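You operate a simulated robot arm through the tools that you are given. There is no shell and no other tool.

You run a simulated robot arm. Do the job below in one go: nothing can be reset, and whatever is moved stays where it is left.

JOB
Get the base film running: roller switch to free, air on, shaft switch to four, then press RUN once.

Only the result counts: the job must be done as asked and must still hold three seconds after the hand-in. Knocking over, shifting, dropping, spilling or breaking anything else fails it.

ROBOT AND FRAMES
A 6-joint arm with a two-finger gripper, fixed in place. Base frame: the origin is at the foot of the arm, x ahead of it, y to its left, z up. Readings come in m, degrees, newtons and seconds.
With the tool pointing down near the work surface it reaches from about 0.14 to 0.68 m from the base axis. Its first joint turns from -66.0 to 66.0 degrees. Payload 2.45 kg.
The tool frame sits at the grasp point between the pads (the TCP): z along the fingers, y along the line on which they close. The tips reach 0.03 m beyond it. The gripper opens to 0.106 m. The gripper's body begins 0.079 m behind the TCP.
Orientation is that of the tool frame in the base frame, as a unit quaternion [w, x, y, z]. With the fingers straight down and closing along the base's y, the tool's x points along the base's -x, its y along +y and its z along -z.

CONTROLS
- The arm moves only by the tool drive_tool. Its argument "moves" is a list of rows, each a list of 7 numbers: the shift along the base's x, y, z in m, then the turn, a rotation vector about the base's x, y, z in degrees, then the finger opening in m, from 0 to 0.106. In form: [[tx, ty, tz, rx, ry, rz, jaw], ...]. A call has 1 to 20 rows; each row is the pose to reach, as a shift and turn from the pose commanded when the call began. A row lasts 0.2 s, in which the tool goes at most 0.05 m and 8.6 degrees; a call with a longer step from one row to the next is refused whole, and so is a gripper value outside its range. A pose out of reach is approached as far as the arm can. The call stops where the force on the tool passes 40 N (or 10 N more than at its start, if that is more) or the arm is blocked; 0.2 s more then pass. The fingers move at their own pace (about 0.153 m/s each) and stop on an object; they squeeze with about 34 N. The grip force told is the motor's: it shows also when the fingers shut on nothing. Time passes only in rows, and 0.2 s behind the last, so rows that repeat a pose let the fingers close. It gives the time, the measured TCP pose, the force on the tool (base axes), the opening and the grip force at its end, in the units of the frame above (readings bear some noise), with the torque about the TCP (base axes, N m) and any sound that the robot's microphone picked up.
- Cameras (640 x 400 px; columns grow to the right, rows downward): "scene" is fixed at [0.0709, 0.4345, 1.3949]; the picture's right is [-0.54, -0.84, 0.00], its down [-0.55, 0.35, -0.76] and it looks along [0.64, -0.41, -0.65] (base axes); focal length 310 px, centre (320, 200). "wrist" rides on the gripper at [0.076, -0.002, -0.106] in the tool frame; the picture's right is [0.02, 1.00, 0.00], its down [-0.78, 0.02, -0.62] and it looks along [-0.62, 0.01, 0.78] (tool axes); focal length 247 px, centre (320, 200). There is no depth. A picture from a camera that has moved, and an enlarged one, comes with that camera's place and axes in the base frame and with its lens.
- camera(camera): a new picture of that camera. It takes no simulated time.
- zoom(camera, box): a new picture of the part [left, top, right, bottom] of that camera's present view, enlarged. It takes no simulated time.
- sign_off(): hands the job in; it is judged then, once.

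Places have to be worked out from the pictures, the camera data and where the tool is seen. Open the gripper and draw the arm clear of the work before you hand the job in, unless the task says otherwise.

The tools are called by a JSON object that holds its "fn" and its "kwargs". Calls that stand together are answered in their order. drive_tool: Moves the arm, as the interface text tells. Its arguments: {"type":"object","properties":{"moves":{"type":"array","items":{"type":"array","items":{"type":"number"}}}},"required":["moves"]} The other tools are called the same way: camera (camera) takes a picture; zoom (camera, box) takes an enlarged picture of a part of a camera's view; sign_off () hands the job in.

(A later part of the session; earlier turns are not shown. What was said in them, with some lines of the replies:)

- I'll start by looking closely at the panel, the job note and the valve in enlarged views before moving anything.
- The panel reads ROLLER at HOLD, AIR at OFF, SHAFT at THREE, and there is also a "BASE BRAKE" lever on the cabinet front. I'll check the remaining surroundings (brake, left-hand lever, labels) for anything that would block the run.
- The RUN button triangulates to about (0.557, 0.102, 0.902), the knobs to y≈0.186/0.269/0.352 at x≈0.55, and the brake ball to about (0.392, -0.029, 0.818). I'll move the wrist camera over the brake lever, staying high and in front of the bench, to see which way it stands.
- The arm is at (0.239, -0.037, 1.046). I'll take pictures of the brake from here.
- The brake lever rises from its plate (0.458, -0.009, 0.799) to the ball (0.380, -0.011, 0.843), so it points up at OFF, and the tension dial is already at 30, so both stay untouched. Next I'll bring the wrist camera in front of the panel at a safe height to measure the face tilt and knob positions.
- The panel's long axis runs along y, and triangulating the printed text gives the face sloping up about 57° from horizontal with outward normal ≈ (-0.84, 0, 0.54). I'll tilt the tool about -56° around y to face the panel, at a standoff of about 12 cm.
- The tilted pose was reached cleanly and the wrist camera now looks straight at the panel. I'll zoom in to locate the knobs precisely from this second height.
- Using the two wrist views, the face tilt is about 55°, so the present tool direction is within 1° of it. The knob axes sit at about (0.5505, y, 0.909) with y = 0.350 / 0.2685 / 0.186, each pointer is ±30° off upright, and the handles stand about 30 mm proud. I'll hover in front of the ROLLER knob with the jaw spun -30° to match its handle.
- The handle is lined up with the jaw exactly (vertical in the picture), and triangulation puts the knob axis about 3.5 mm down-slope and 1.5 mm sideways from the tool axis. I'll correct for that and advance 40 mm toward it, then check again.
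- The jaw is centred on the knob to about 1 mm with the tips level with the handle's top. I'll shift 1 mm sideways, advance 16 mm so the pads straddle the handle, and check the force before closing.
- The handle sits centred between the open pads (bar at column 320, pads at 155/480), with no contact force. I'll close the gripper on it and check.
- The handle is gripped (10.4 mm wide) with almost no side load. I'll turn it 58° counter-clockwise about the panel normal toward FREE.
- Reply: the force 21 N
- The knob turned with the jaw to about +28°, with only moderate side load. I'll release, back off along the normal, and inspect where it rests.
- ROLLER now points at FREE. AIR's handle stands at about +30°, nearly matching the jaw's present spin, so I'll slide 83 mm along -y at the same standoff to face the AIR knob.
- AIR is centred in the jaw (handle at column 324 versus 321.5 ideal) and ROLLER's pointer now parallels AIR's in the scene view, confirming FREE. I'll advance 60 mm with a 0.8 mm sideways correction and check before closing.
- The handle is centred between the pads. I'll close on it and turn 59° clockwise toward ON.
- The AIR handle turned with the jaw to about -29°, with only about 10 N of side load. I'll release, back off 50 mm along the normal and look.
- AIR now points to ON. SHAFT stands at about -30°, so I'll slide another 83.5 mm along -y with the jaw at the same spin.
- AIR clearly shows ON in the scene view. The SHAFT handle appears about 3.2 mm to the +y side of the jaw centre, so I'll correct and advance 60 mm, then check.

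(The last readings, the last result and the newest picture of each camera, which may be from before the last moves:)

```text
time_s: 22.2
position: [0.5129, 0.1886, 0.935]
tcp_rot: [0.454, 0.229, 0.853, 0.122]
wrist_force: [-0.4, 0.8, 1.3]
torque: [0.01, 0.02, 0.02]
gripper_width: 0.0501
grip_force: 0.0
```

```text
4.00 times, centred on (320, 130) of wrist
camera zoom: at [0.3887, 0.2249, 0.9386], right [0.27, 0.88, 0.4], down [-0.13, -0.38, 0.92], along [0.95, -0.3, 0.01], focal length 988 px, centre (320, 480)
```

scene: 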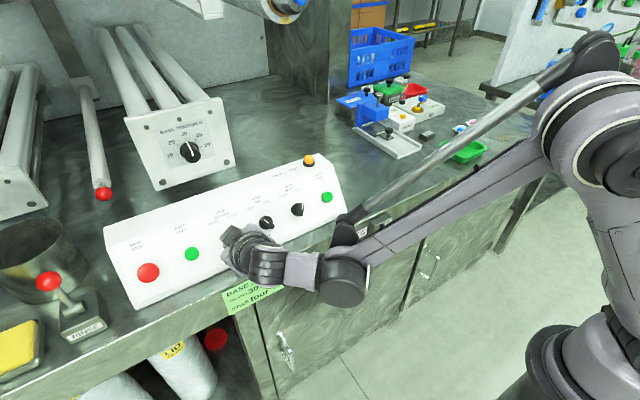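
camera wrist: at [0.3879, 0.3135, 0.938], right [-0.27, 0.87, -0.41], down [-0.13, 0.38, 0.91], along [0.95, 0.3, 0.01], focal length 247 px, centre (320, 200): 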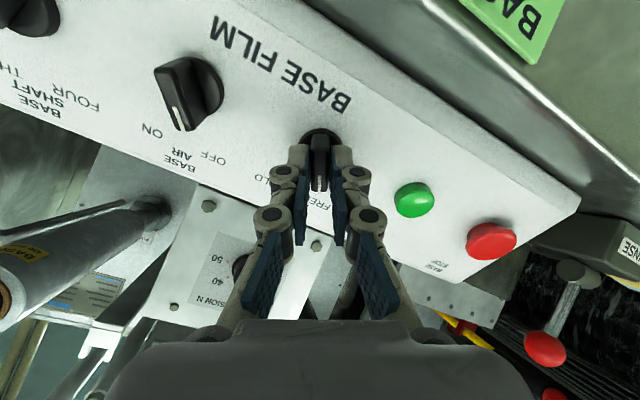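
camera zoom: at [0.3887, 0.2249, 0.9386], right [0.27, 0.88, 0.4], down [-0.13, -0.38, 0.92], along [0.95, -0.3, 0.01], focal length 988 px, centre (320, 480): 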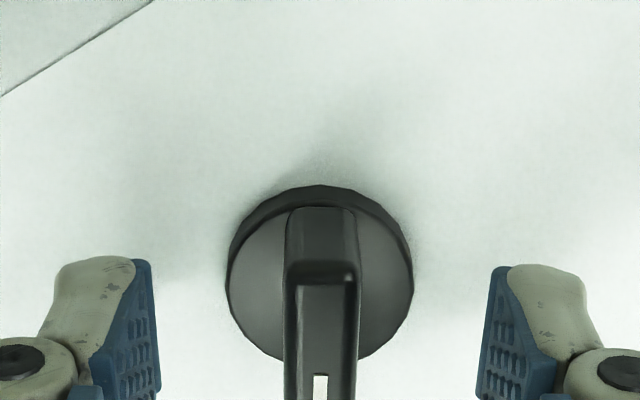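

The handle is laterally centred, just about 1.5 mm off along its length. I'll make that small shift, close, and turn 59° counter-clockwise toward FOUR.

{"fn": "drive_tool", "kwargs": {"moves": [[-0.0007, 0.0008, -0.0011, 0, 0, 0, 0.05], [-0.0007, 0.0008, -0.0011, 0, 0, 0, 0.03], [-0.0007, 0.0008, -0.0011, 0, 0, 0, 0.0], [-0.0007, 0.0008, -0.0011, 0, 0, 0, 0.0], [-0.0007, 0.0008, -0.0011, -6.11, 0, 4.11, 0.0], [-0.0007, 0.0008, -0.0011, -12.22, 0, 8.21, 0.0], [-0.0007, 0.0008, -0.0011, -18.34, 0, 12.32, 0.0], [-0.0007, 0.0008, -0.0011, -24.45, 0, 16.43, 0.0], [-0.0007, 0.0008, -0.0011, -30.56, 0, 20.53, 0.0], [-0.0007, 0.0008, -0.0011, -36.67, 0, 24.64, 0.0], [-0.0007, 0.0008, -0.0011, -42.79, 0, 28.75, 0.0], [-0.0007, 0.0008, -0.0011, -48.9, 0, 32.86, 0.0], [-0.0007, 0.0008, -0.0011, -48.9, 0, 32.86, 0.0]]}}

{"fn": "zoom", "kwargs": {"camera": "wrist", "box": [220, 60, 420, 185]}}

```text
time_s: 25.0
position: [0.5133, 0.1887, 0.9339]
tcp_rot: [0.455, -0.221, 0.855, -0.119]
wrist_force: [-13.8, -10.7, 1.4]
torque: [-0.1, 0.02, -0.12]
gripper_width: 0.0107
grip_force: 38.1
```

```text
3.20 times, centred on (320, 122) of wrist
camera zoom: at [0.3883, 0.1496, 0.9383], right [-0.28, 0.86, -0.42], down [-0.14, 0.4, 0.91], along [0.95, 0.31, 0.01], focal length 790 px, centre (320, 448)
```

zoom: 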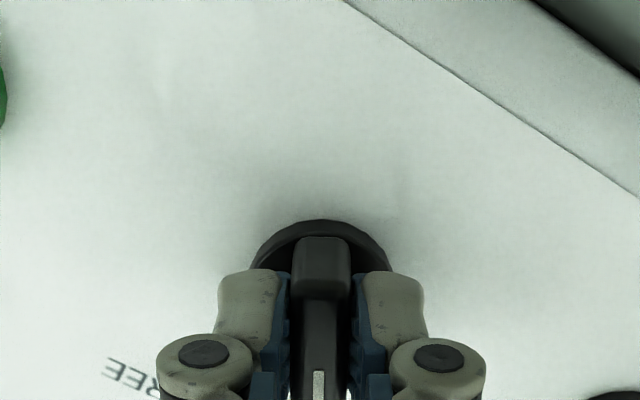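

The SHAFT handle followed the jaw to about +29°. I'll release it, back off and confirm all three knob positions.

{"fn": "drive_tool", "kwargs": {"moves": [[0, 0, 0, 0, 0, 0, 0.03], [0, 0, 0, 0, 0, 0, 0.05], [-0.0166, 0, 0.0111, 0, 0, 0, 0.05], [-0.0332, 0, 0.0223, 0, 0, 0, 0.05], [-0.0498, 0, 0.0334, 0, 0, 0, 0.05], [-0.0664, 0, 0.0446, 0, 0, 0, 0.05], [-0.0664, 0, 0.0446, 0, 0, 0, 0.05]]}}

{"fn": "camera", "kwargs": {"camera": "wrist"}}

{"fn": "zoom", "kwargs": {"camera": "scene", "box": [180, 180, 340, 280]}}

```text
time_s: 26.6
position: [0.4462, 0.1898, 0.9789]
tcp_rot: [0.455, -0.22, 0.855, -0.118]
wrist_force: [-0.4, -0.4, -0.2]
torque: [0.01, 0.0, 0.0]
gripper_width: 0.0502
grip_force: 0.0
```

```text
taken
camera wrist: at [0.322, 0.151, 0.983], right [-0.28, 0.86, -0.42], down [-0.14, 0.39, 0.91], along [0.95, 0.31, 0.01], focal length 247 px, centre (320, 200)
```

wrist: 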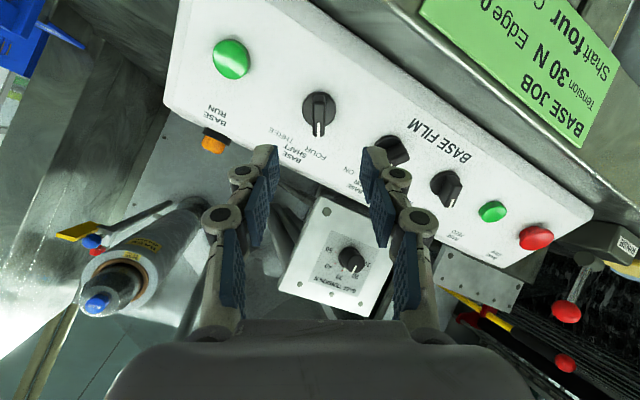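

```text
4.00 times, centred on (260, 230) of scene
camera zoom: at [0.0709, 0.4345, 1.3949], right [-0.54, -0.84, 0.0], down [-0.55, 0.35, -0.76], along [0.64, -0.41, -0.65], focal length 1239 px, centre (560, 80)
```

zoom: 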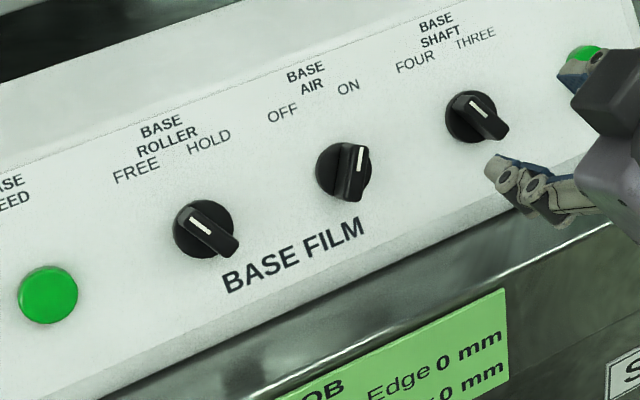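

All three switches read correctly: ROLLER FREE, AIR ON, SHAFT FOUR. Now I'll close the fingers into a probe, undo the spin, and move in front of the RUN button (y≈0.105) at a safe standoff to check aim.

{"fn": "drive_tool", "kwargs": {"moves": [[0, -0.0211, 0, 6.01, 0, -4.05, 0.03], [0, -0.0422, 0, 12.02, 0, -8.1, 0.0], [0, -0.0633, 0, 18.03, 0, -12.15, 0.0], [0, -0.0845, 0, 24.04, 0, -16.2, 0.0], [0, -0.0845, 0, 24.04, 0, -16.2, 0.0], [0, -0.0845, 0, 24.04, 0, -16.2, 0.0]]}}

{"fn": "camera", "kwargs": {"camera": "wrist"}}

{"fn": "zoom", "kwargs": {"camera": "wrist", "box": [200, 20, 440, 170]}}

{"fn": "camera", "kwargs": {"camera": "scene"}}

```text
time_s: 28.0
position: [0.4461, 0.1058, 0.9792]
tcp_rot: [0.47, 0.001, 0.883, 0.0]
wrist_force: [0.3, 0.8, 0.5]
torque: [0.02, -0.02, 0.0]
gripper_width: 0.0001
grip_force: 28.5
```

```text
taken
camera wrist: at [0.3162, 0.1039, 0.9742], right [-0.01, 1.0, -0.02], down [-0.08, 0.02, 1.0], along [1.0, 0.01, 0.08], focal length 247 px, centre (320, 200)
```

wrist: 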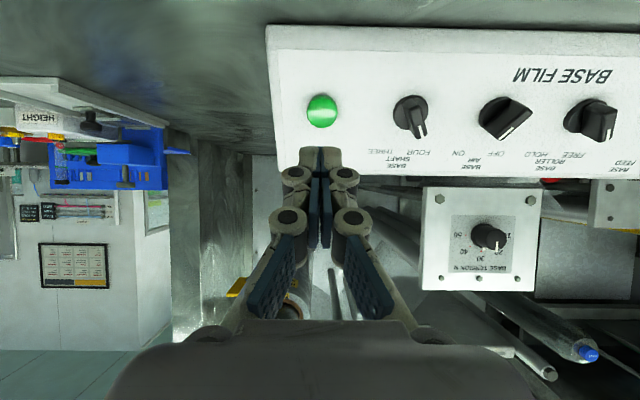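

```text
2.67 times, centred on (320, 95) of wrist
camera zoom: at [0.3162, 0.1039, 0.9742], right [-0.01, 1.0, -0.02], down [-0.08, 0.02, 1.0], along [1.0, 0.01, 0.08], focal length 659 px, centre (320, 480)
```

zoom: 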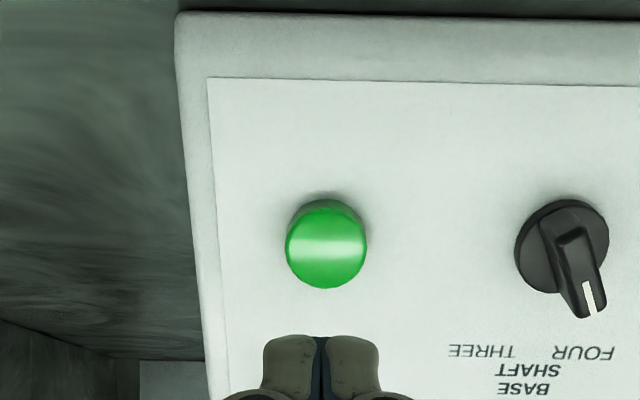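

```text
taken
```

scene: 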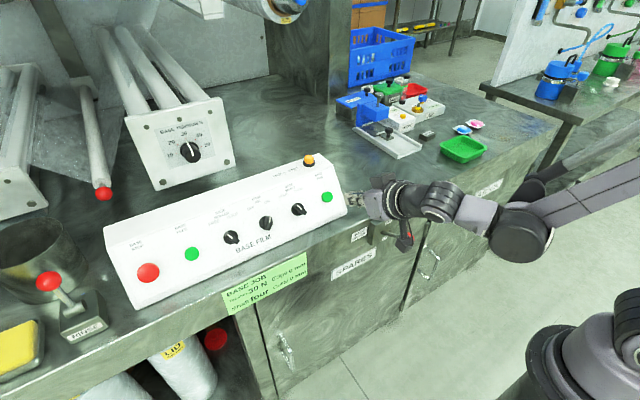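

The RUN cap is within 1.5 mm of the probe axis, and the scene shows the film/rollers unchanged otherwise. I'll advance 70 mm with a 1.5 mm y correction, stopping short of contact.

{"fn": "drive_tool", "kwargs": {"moves": [[0.0116, 0.0015, -0.0078, 0, 0, 0, 0.0], [0.0232, 0.0015, -0.0157, 0, 0, 0, 0.0], [0.0348, 0.0015, -0.0235, 0, 0, 0, 0.0], [0.0464, 0.0015, -0.0313, 0, 0, 0, 0.0], [0.0564, 0.0015, -0.038, 0, 0, 0, 0.0], [0.0564, 0.0015, -0.038, 0, 0, 0, 0.0]]}}

{"fn": "zoom", "kwargs": {"camera": "wrist", "box": [240, 80, 400, 180]}}

{"fn": "zoom", "kwargs": {"camera": "scene", "box": [290, 160, 390, 222]}}

```text
time_s: 29.4
position: [0.5035, 0.1044, 0.942]
tcp_rot: [0.47, 0.001, 0.883, 0.0]
wrist_force: [-0.5, 0.2, -0.6]
torque: [-0.02, -0.03, -0.01]
gripper_width: 0.0002
grip_force: 28.7
```

```text
4.00 times, centred on (320, 130) of wrist
camera zoom: at [0.373, 0.1043, 0.9359], right [-0.01, 1.0, -0.02], down [-0.08, 0.02, 1.0], along [1.0, 0.01, 0.08], focal length 988 px, centre (320, 480)
```

zoom: 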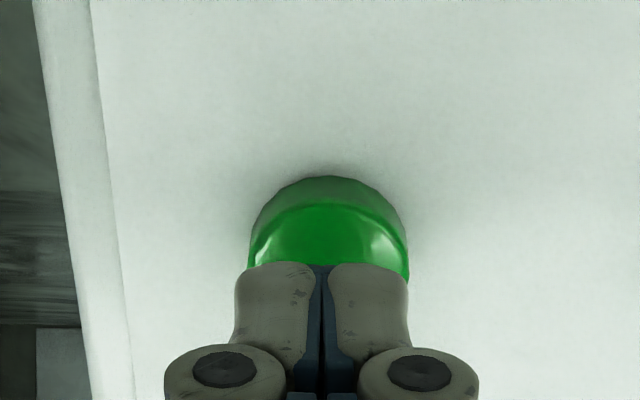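

```text
6.40 times, centred on (340, 191) of scene
camera zoom: at [0.0709, 0.4345, 1.3949], right [-0.54, -0.84, 0.0], down [-0.55, 0.35, -0.76], along [0.64, -0.41, -0.65], focal length 1983 px, centre (192, 258)
```

zoom: 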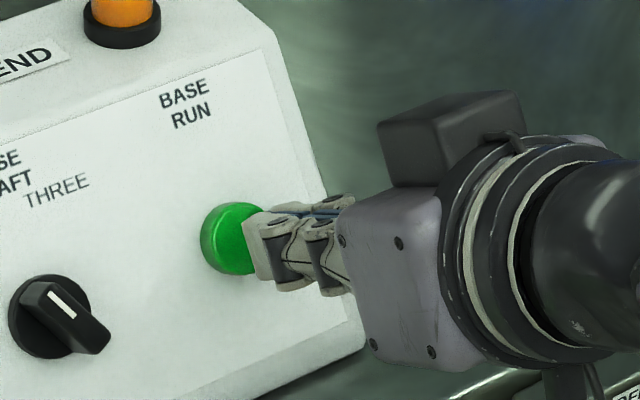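

The tips are about 28 mm off the face and squarely over the green cap, with no contact yet. I'll creep in 2 mm steps for 10 mm and watch the force.

{"fn": "drive_tool", "kwargs": {"moves": [[0.0017, 0.0008, -0.0011, 0, 0, 0, 0.0], [0.0033, 0.0008, -0.0022, 0, 0, 0, 0.0], [0.005, 0.0008, -0.0034, 0, 0, 0, 0.0], [0.0066, 0.0008, -0.0045, 0, 0, 0, 0.0], [0.0083, 0.0008, -0.0056, 0, 0, 0, 0.0]]}}

{"fn": "zoom", "kwargs": {"camera": "scene", "box": [290, 160, 390, 222]}}

{"fn": "zoom", "kwargs": {"camera": "wrist", "box": [240, 80, 400, 180]}}

```text
time_s: 30.6
position: [0.5111, 0.1068, 0.9353]
tcp_rot: [0.47, 0.001, 0.883, -0.001]
wrist_force: [0.1, -0.9, 0.1]
torque: [-0.03, 0.02, -0.01]
gripper_width: 0.0003
grip_force: 28.8
```

```text
6.40 times, centred on (340, 191) of scene
camera zoom: at [0.0709, 0.4345, 1.3949], right [-0.54, -0.84, 0.0], down [-0.55, 0.35, -0.76], along [0.64, -0.41, -0.65], focal length 1983 px, centre (192, 258)
```

zoom: 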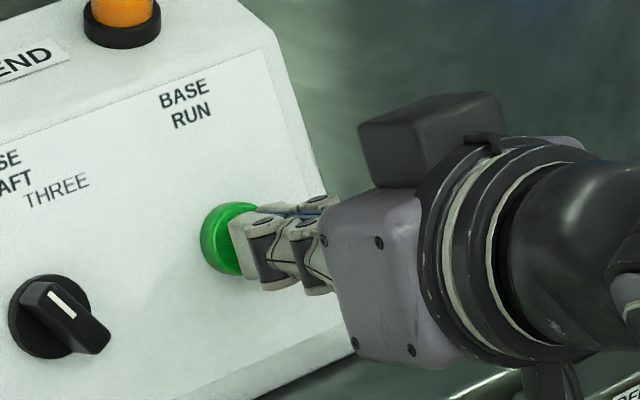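

```text
4.00 times, centred on (320, 130) of wrist
camera zoom: at [0.381, 0.1051, 0.9307], right [-0.01, 1.0, -0.02], down [-0.08, 0.02, 1.0], along [1.0, 0.01, 0.08], focal length 988 px, centre (320, 480)
```

zoom: 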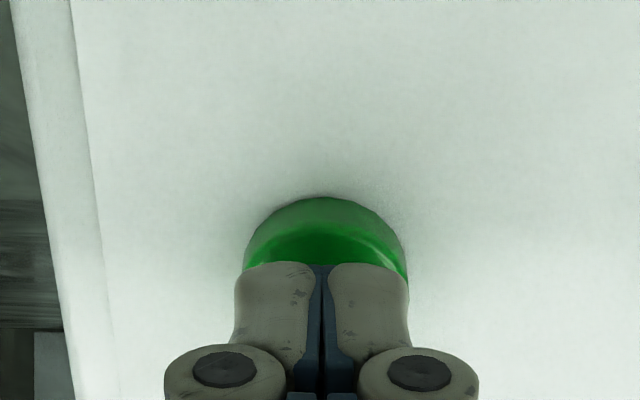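

There is still no contact force, with the tips about 18 mm off the face. I'll continue in 1 mm steps for 6 mm.

{"fn": "drive_tool", "kwargs": {"moves": [[0.0008, 0, -0.0006, 0, 0, 0, 0.0], [0.0017, 0, -0.0011, 0, 0, 0, 0.0], [0.0025, 0, -0.0017, 0, 0, 0, 0.0], [0.0033, 0, -0.0022, 0, 0, 0, 0.0], [0.0041, 0, -0.0028, 0, 0, 0, 0.0], [0.005, 0, -0.0034, 0, 0, 0, 0.0]]}}

{"fn": "zoom", "kwargs": {"camera": "scene", "box": [290, 160, 390, 222]}}

```text
time_s: 32.0
position: [0.5166, 0.1053, 0.9311]
tcp_rot: [0.47, 0.0, 0.883, 0.0]
wrist_force: [-0.4, 0.0, 1.0]
torque: [0.01, 0.0, 0.01]
gripper_width: 0.0
grip_force: 28.2
```

```text
6.40 times, centred on (340, 191) of scene
camera zoom: at [0.0709, 0.4345, 1.3949], right [-0.54, -0.84, 0.0], down [-0.55, 0.35, -0.76], along [0.64, -0.41, -0.65], focal length 1983 px, centre (192, 258)
```

zoom: 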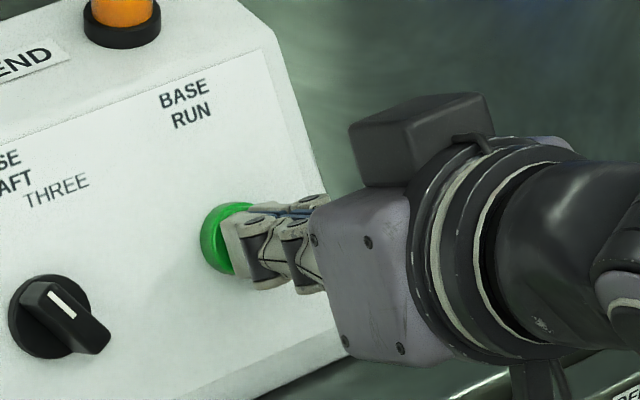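

No contact yet at roughly 12 mm off the face. I'll continue in 1 mm steps for 4 mm more.

{"fn": "drive_tool", "kwargs": {"moves": [[0.0008, 0, -0.0006, 0, 0, 0, 0.0], [0.0017, 0, -0.0011, 0, 0, 0, 0.0], [0.0025, 0, -0.0017, 0, 0, 0, 0.0], [0.0033, 0, -0.0022, 0, 0, 0, 0.0]]}}

{"fn": "zoom", "kwargs": {"camera": "scene", "box": [290, 160, 390, 222]}}

{"fn": "zoom", "kwargs": {"camera": "wrist", "box": [240, 80, 400, 180]}}

```text
time_s: 33.0
position: [0.5196, 0.1066, 0.9295]
tcp_rot: [0.47, 0.0, 0.882, 0.001]
wrist_force: [-1.1, 0.0, 0.0]
torque: [0.01, 0.0, 0.01]
gripper_width: 0.0002
grip_force: 28.1
```

```text
6.40 times, centred on (340, 191) of scene
camera zoom: at [0.0709, 0.4345, 1.3949], right [-0.54, -0.84, 0.0], down [-0.55, 0.35, -0.76], along [0.64, -0.41, -0.65], focal length 1983 px, centre (192, 258)
```

zoom: 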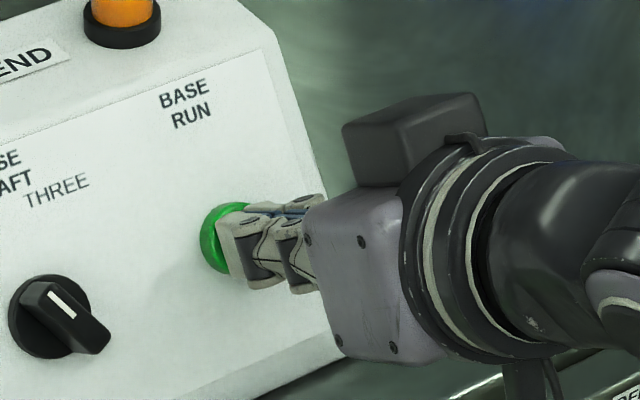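

```text
4.00 times, centred on (320, 130) of wrist
camera zoom: at [0.3895, 0.1049, 0.9251], right [-0.01, 1.0, -0.02], down [-0.08, 0.02, 1.0], along [1.0, 0.01, 0.08], focal length 988 px, centre (320, 480)
```

zoom: 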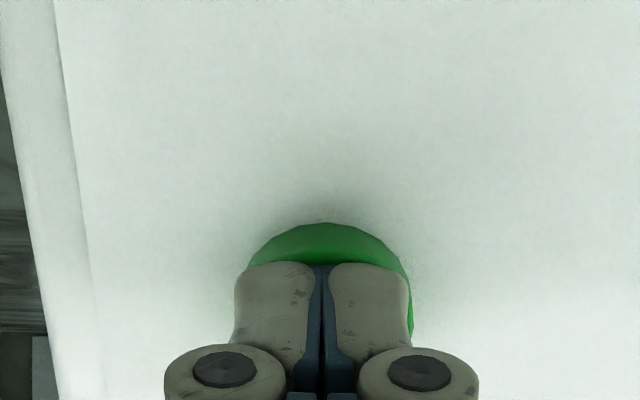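

The force reads only about 1 N, so the pads are right at the cap. I'll continue pressing in 1 mm steps for 4 mm, watching force and sound.

{"fn": "drive_tool", "kwargs": {"moves": [[0.0008, 0, -0.0006, 0, 0, 0, 0.0], [0.0017, 0, -0.0011, 0, 0, 0, 0.0], [0.0025, 0, -0.0017, 0, 0, 0, 0.0], [0.0033, 0, -0.0022, 0, 0, 0, 0.0]]}}

{"fn": "zoom", "kwargs": {"camera": "wrist", "box": [240, 80, 400, 180]}}

{"fn": "camera", "kwargs": {"camera": "scene"}}

```text
time_s: 34.0
position: [0.5228, 0.1072, 0.9274]
tcp_rot: [0.47, 0.0, 0.882, 0.001]
wrist_force: [-3.2, -1.3, 2.4]
torque: [-0.01, -0.01, -0.05]
gripper_width: 0.0059
grip_force: 28.5
heard: click
```

```text
4.00 times, centred on (320, 130) of wrist
camera zoom: at [0.3925, 0.1051, 0.9229], right [-0.01, 1.0, -0.02], down [-0.08, 0.02, 1.0], along [1.0, 0.01, 0.08], focal length 988 px, centre (320, 480)
```

zoom: 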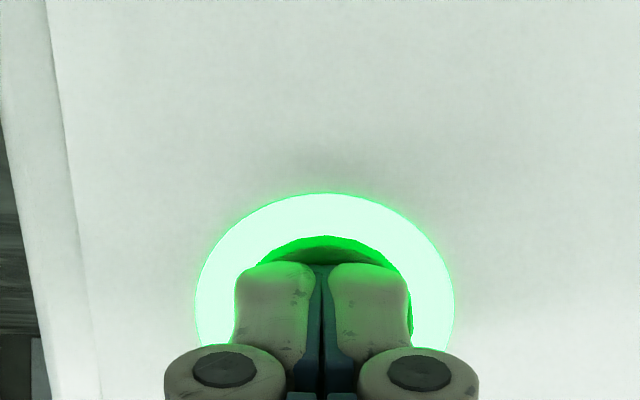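

```text
taken
```

scene: 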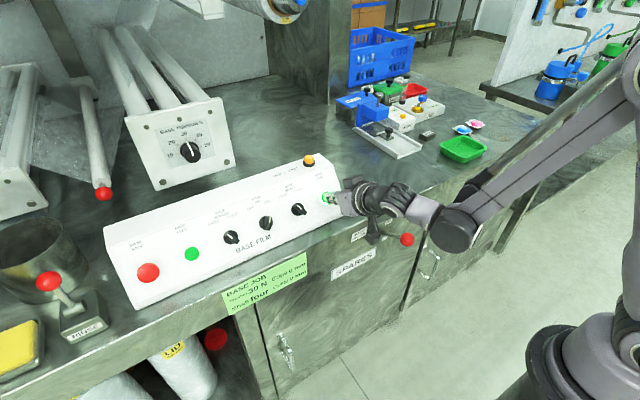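

A click was heard and the green ring around RUN lit up, so the press registered once. I'll retract straight back along the normal with the fingers unchanged.

{"fn": "drive_tool", "kwargs": {"moves": [[-0.0124, 0, 0.0084, 0, 0, 0, 0.0], [-0.0332, 0, 0.0223, 0, 0, 0, 0.0], [-0.058, 0, 0.0391, 0, 0, 0, 0.0], [-0.0829, 0, 0.0559, 0, 0, 0, 0.0], [-0.0829, 0, 0.0559, 0, 0, 0, 0.0]]}}

{"fn": "camera", "kwargs": {"camera": "wrist"}}

{"fn": "camera", "kwargs": {"camera": "scene"}}

{"fn": "zoom", "kwargs": {"camera": "scene", "box": [120, 150, 350, 300]}}

```text
time_s: 35.2
position: [0.4402, 0.1071, 0.9832]
tcp_rot: [0.47, 0.0, 0.883, 0.0]
wrist_force: [-0.8, 0.2, 0.0]
torque: [0.0, 0.0, 0.01]
gripper_width: 0.0002
grip_force: 28.7
```

```text
taken
camera wrist: at [0.3101, 0.1053, 0.9793], right [-0.01, 1.0, -0.02], down [-0.08, 0.02, 1.0], along [1.0, 0.01, 0.08], focal length 247 px, centre (320, 200)
```

wrist: 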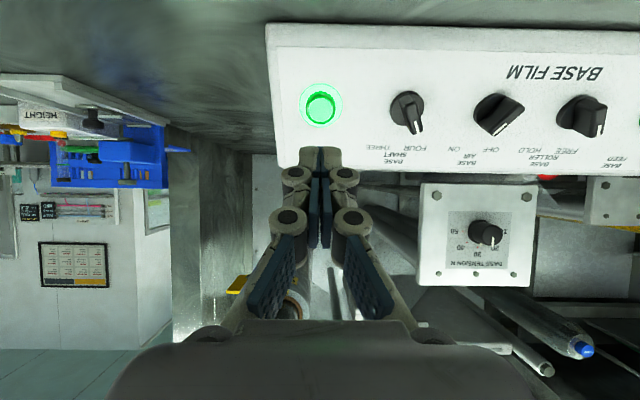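

```text
taken
```

scene: 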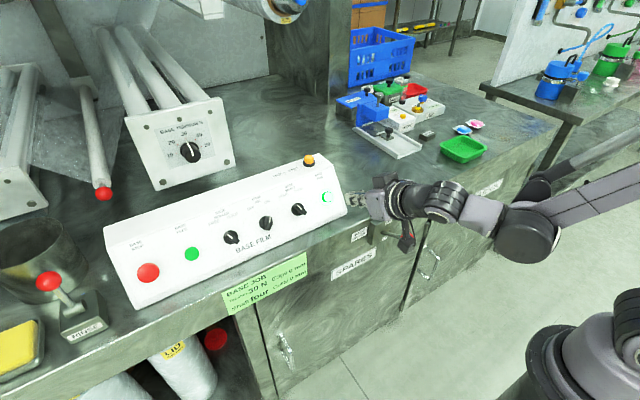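

```text
2.67 times, centred on (235, 225) of scene
camera zoom: at [0.0709, 0.4345, 1.3949], right [-0.54, -0.84, 0.0], down [-0.55, 0.35, -0.76], along [0.64, -0.41, -0.65], focal length 826 px, centre (547, 133)
```

zoom: 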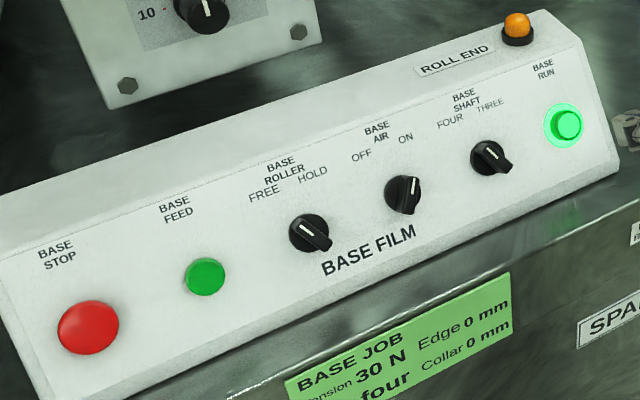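

RUN is lit, and the knobs read FREE, ON and FOUR. I'll open the gripper and draw the arm up and back clear of the bench, returning the tool to pointing down.

{"fn": "drive_tool", "kwargs": {"moves": [[-0.02, 0.01, 0.02, 0, 0, 0, 0.02], [-0.04, 0.02, 0.04, 0, 8, 0, 0.05], [-0.06, 0.03, 0.06, 0, 16, 0, 0.08], [-0.08, 0.04, 0.08, 0, 24, 0, 0.106], [-0.1, 0.05, 0.1, 0, 32, 0, 0.106], [-0.12, 0.06, 0.12, 0, 40, 0, 0.106], [-0.14, 0.07, 0.14, 0, 48, 0, 0.106], [-0.16, 0.08, 0.15, 0, 56, 0, 0.106], [-0.17, 0.08, 0.15, 0, 56, 0, 0.106], [-0.17, 0.08, 0.15, 0, 56, 0, 0.106]]}}

{"fn": "camera", "kwargs": {"camera": "scene"}}

{"fn": "camera", "kwargs": {"camera": "wrist"}}

{"fn": "zoom", "kwargs": {"camera": "scene", "box": [120, 150, 350, 300]}}

```text
time_s: 37.4
position: [0.2695, 0.1859, 1.1329]
tcp_rot: [0.001, 0.001, 1.0, -0.001]
wrist_force: [0.1, -0.6, -0.7]
torque: [0.0, -0.01, 0.01]
gripper_width: 0.1059
grip_force: 0.0
```

```text
taken
```

scene: 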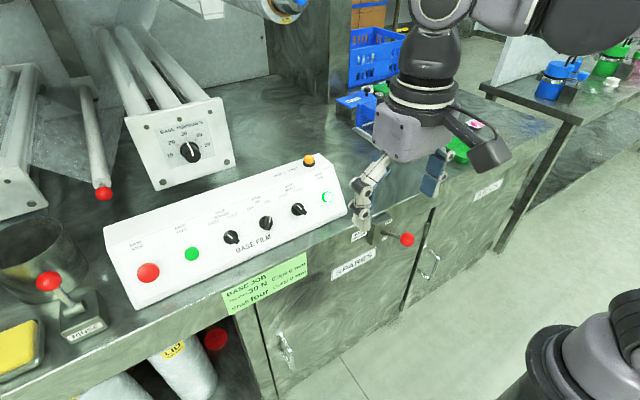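

```text
taken
camera wrist: at [0.1943, 0.1851, 1.2391], right [-0.02, 1.0, 0.0], down [0.78, 0.02, 0.62], along [0.62, 0.01, -0.78], focal length 247 px, centre (320, 200)
```

wrist: 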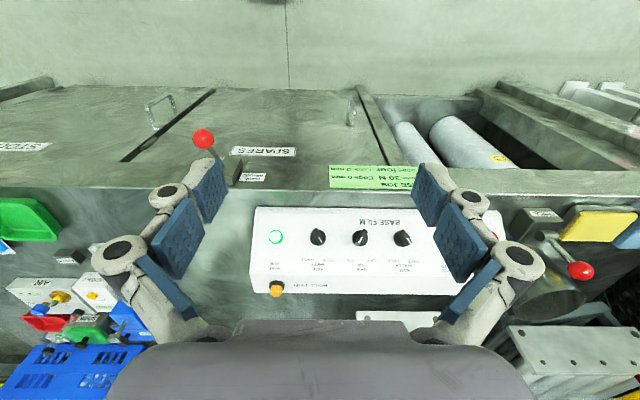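

```text
2.67 times, centred on (235, 225) of scene
camera zoom: at [0.0709, 0.4345, 1.3949], right [-0.54, -0.84, 0.0], down [-0.55, 0.35, -0.76], along [0.64, -0.41, -0.65], focal length 826 px, centre (547, 133)
```

zoom: 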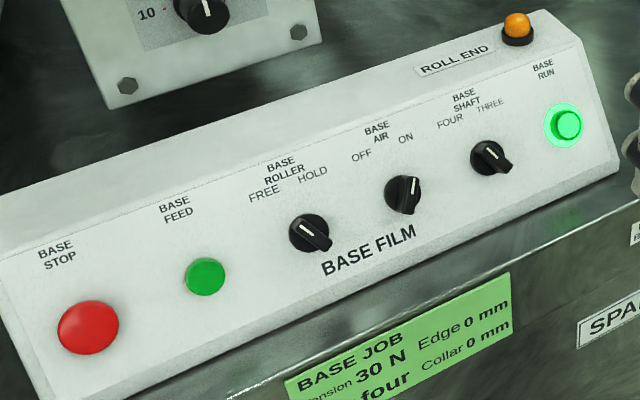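

The arm is clear with the gripper open, and the brake lever and everything else look as they were. I'll let three seconds pass in place to make sure RUN stays lit.

{"fn": "drive_tool", "kwargs": {"moves": [[0, 0, 0, 0, 0, 0, 0.106], [0, 0, 0, 0, 0, 0, 0.106], [0, 0, 0, 0, 0, 0, 0.106], [0, 0, 0, 0, 0, 0, 0.106], [0, 0, 0, 0, 0, 0, 0.106], [0, 0, 0, 0, 0, 0, 0.106], [0, 0, 0, 0, 0, 0, 0.106], [0, 0, 0, 0, 0, 0, 0.106], [0, 0, 0, 0, 0, 0, 0.106], [0, 0, 0, 0, 0, 0, 0.106], [0, 0, 0, 0, 0, 0, 0.106], [0, 0, 0, 0, 0, 0, 0.106], [0, 0, 0, 0, 0, 0, 0.106], [0, 0, 0, 0, 0, 0, 0.106], [0, 0, 0, 0, 0, 0, 0.106]]}}

{"fn": "zoom", "kwargs": {"camera": "scene", "box": [120, 150, 350, 300]}}

{"fn": "zoom", "kwargs": {"camera": "scene", "box": [0, 0, 320, 200]}}

```text
time_s: 40.6
position: [0.2701, 0.1868, 1.1332]
tcp_rot: [0.001, 0.001, 1.0, -0.002]
wrist_force: [0.8, -0.4, -0.6]
torque: [0.02, -0.02, 0.0]
gripper_width: 0.1058
grip_force: 0.1
```

```text
2.67 times, centred on (235, 225) of scene
camera zoom: at [0.0709, 0.4345, 1.3949], right [-0.54, -0.84, 0.0], down [-0.55, 0.35, -0.76], along [0.64, -0.41, -0.65], focal length 826 px, centre (547, 133)
```

zoom: 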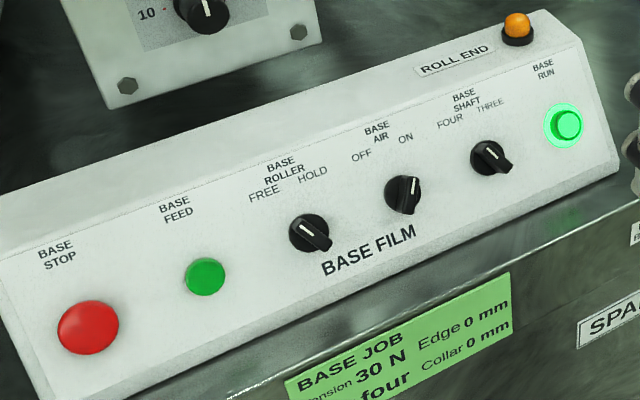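

```text
2.00 times, centred on (160, 100) of scene
camera zoom: at [0.0709, 0.4345, 1.3949], right [-0.54, -0.84, 0.0], down [-0.55, 0.35, -0.76], along [0.64, -0.41, -0.65], focal length 620 px, centre (640, 400)
```

zoom: 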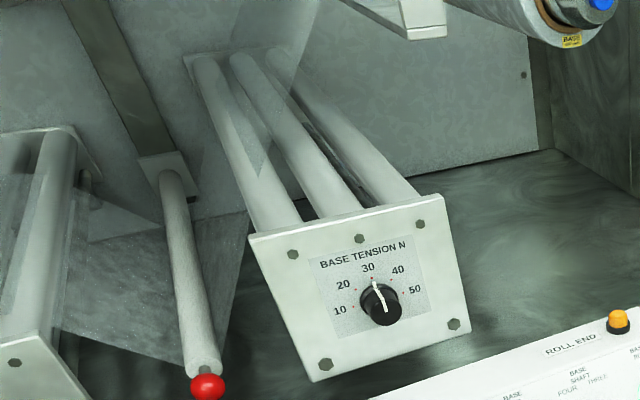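

More than three seconds on, RUN is still lit, the film is visible on the rollers, and the switches still read FREE, ON and FOUR. The arm is clear with the gripper open, so I'm handing the job in.

{"fn": "sign_off", "kwargs": {}}

```text
The job is handed in.
```

The base film is running. I set the roller switch to FREE, the air to ON and the shaft switch to FOUR, in that order, then pressed RUN once.

The press gave a click and the green ring around RUN lit. It was still lit more than five seconds later, with all three switches holding their positions and film visible on the rollers.

The brake lever was already at OFF and the tension dial already at 30, matching the job card, so I left both alone. I didn't check the card's edge and collar settings (both 0 mm). Nothing else was touched. The arm is drawn back clear of the bench with the gripper open.
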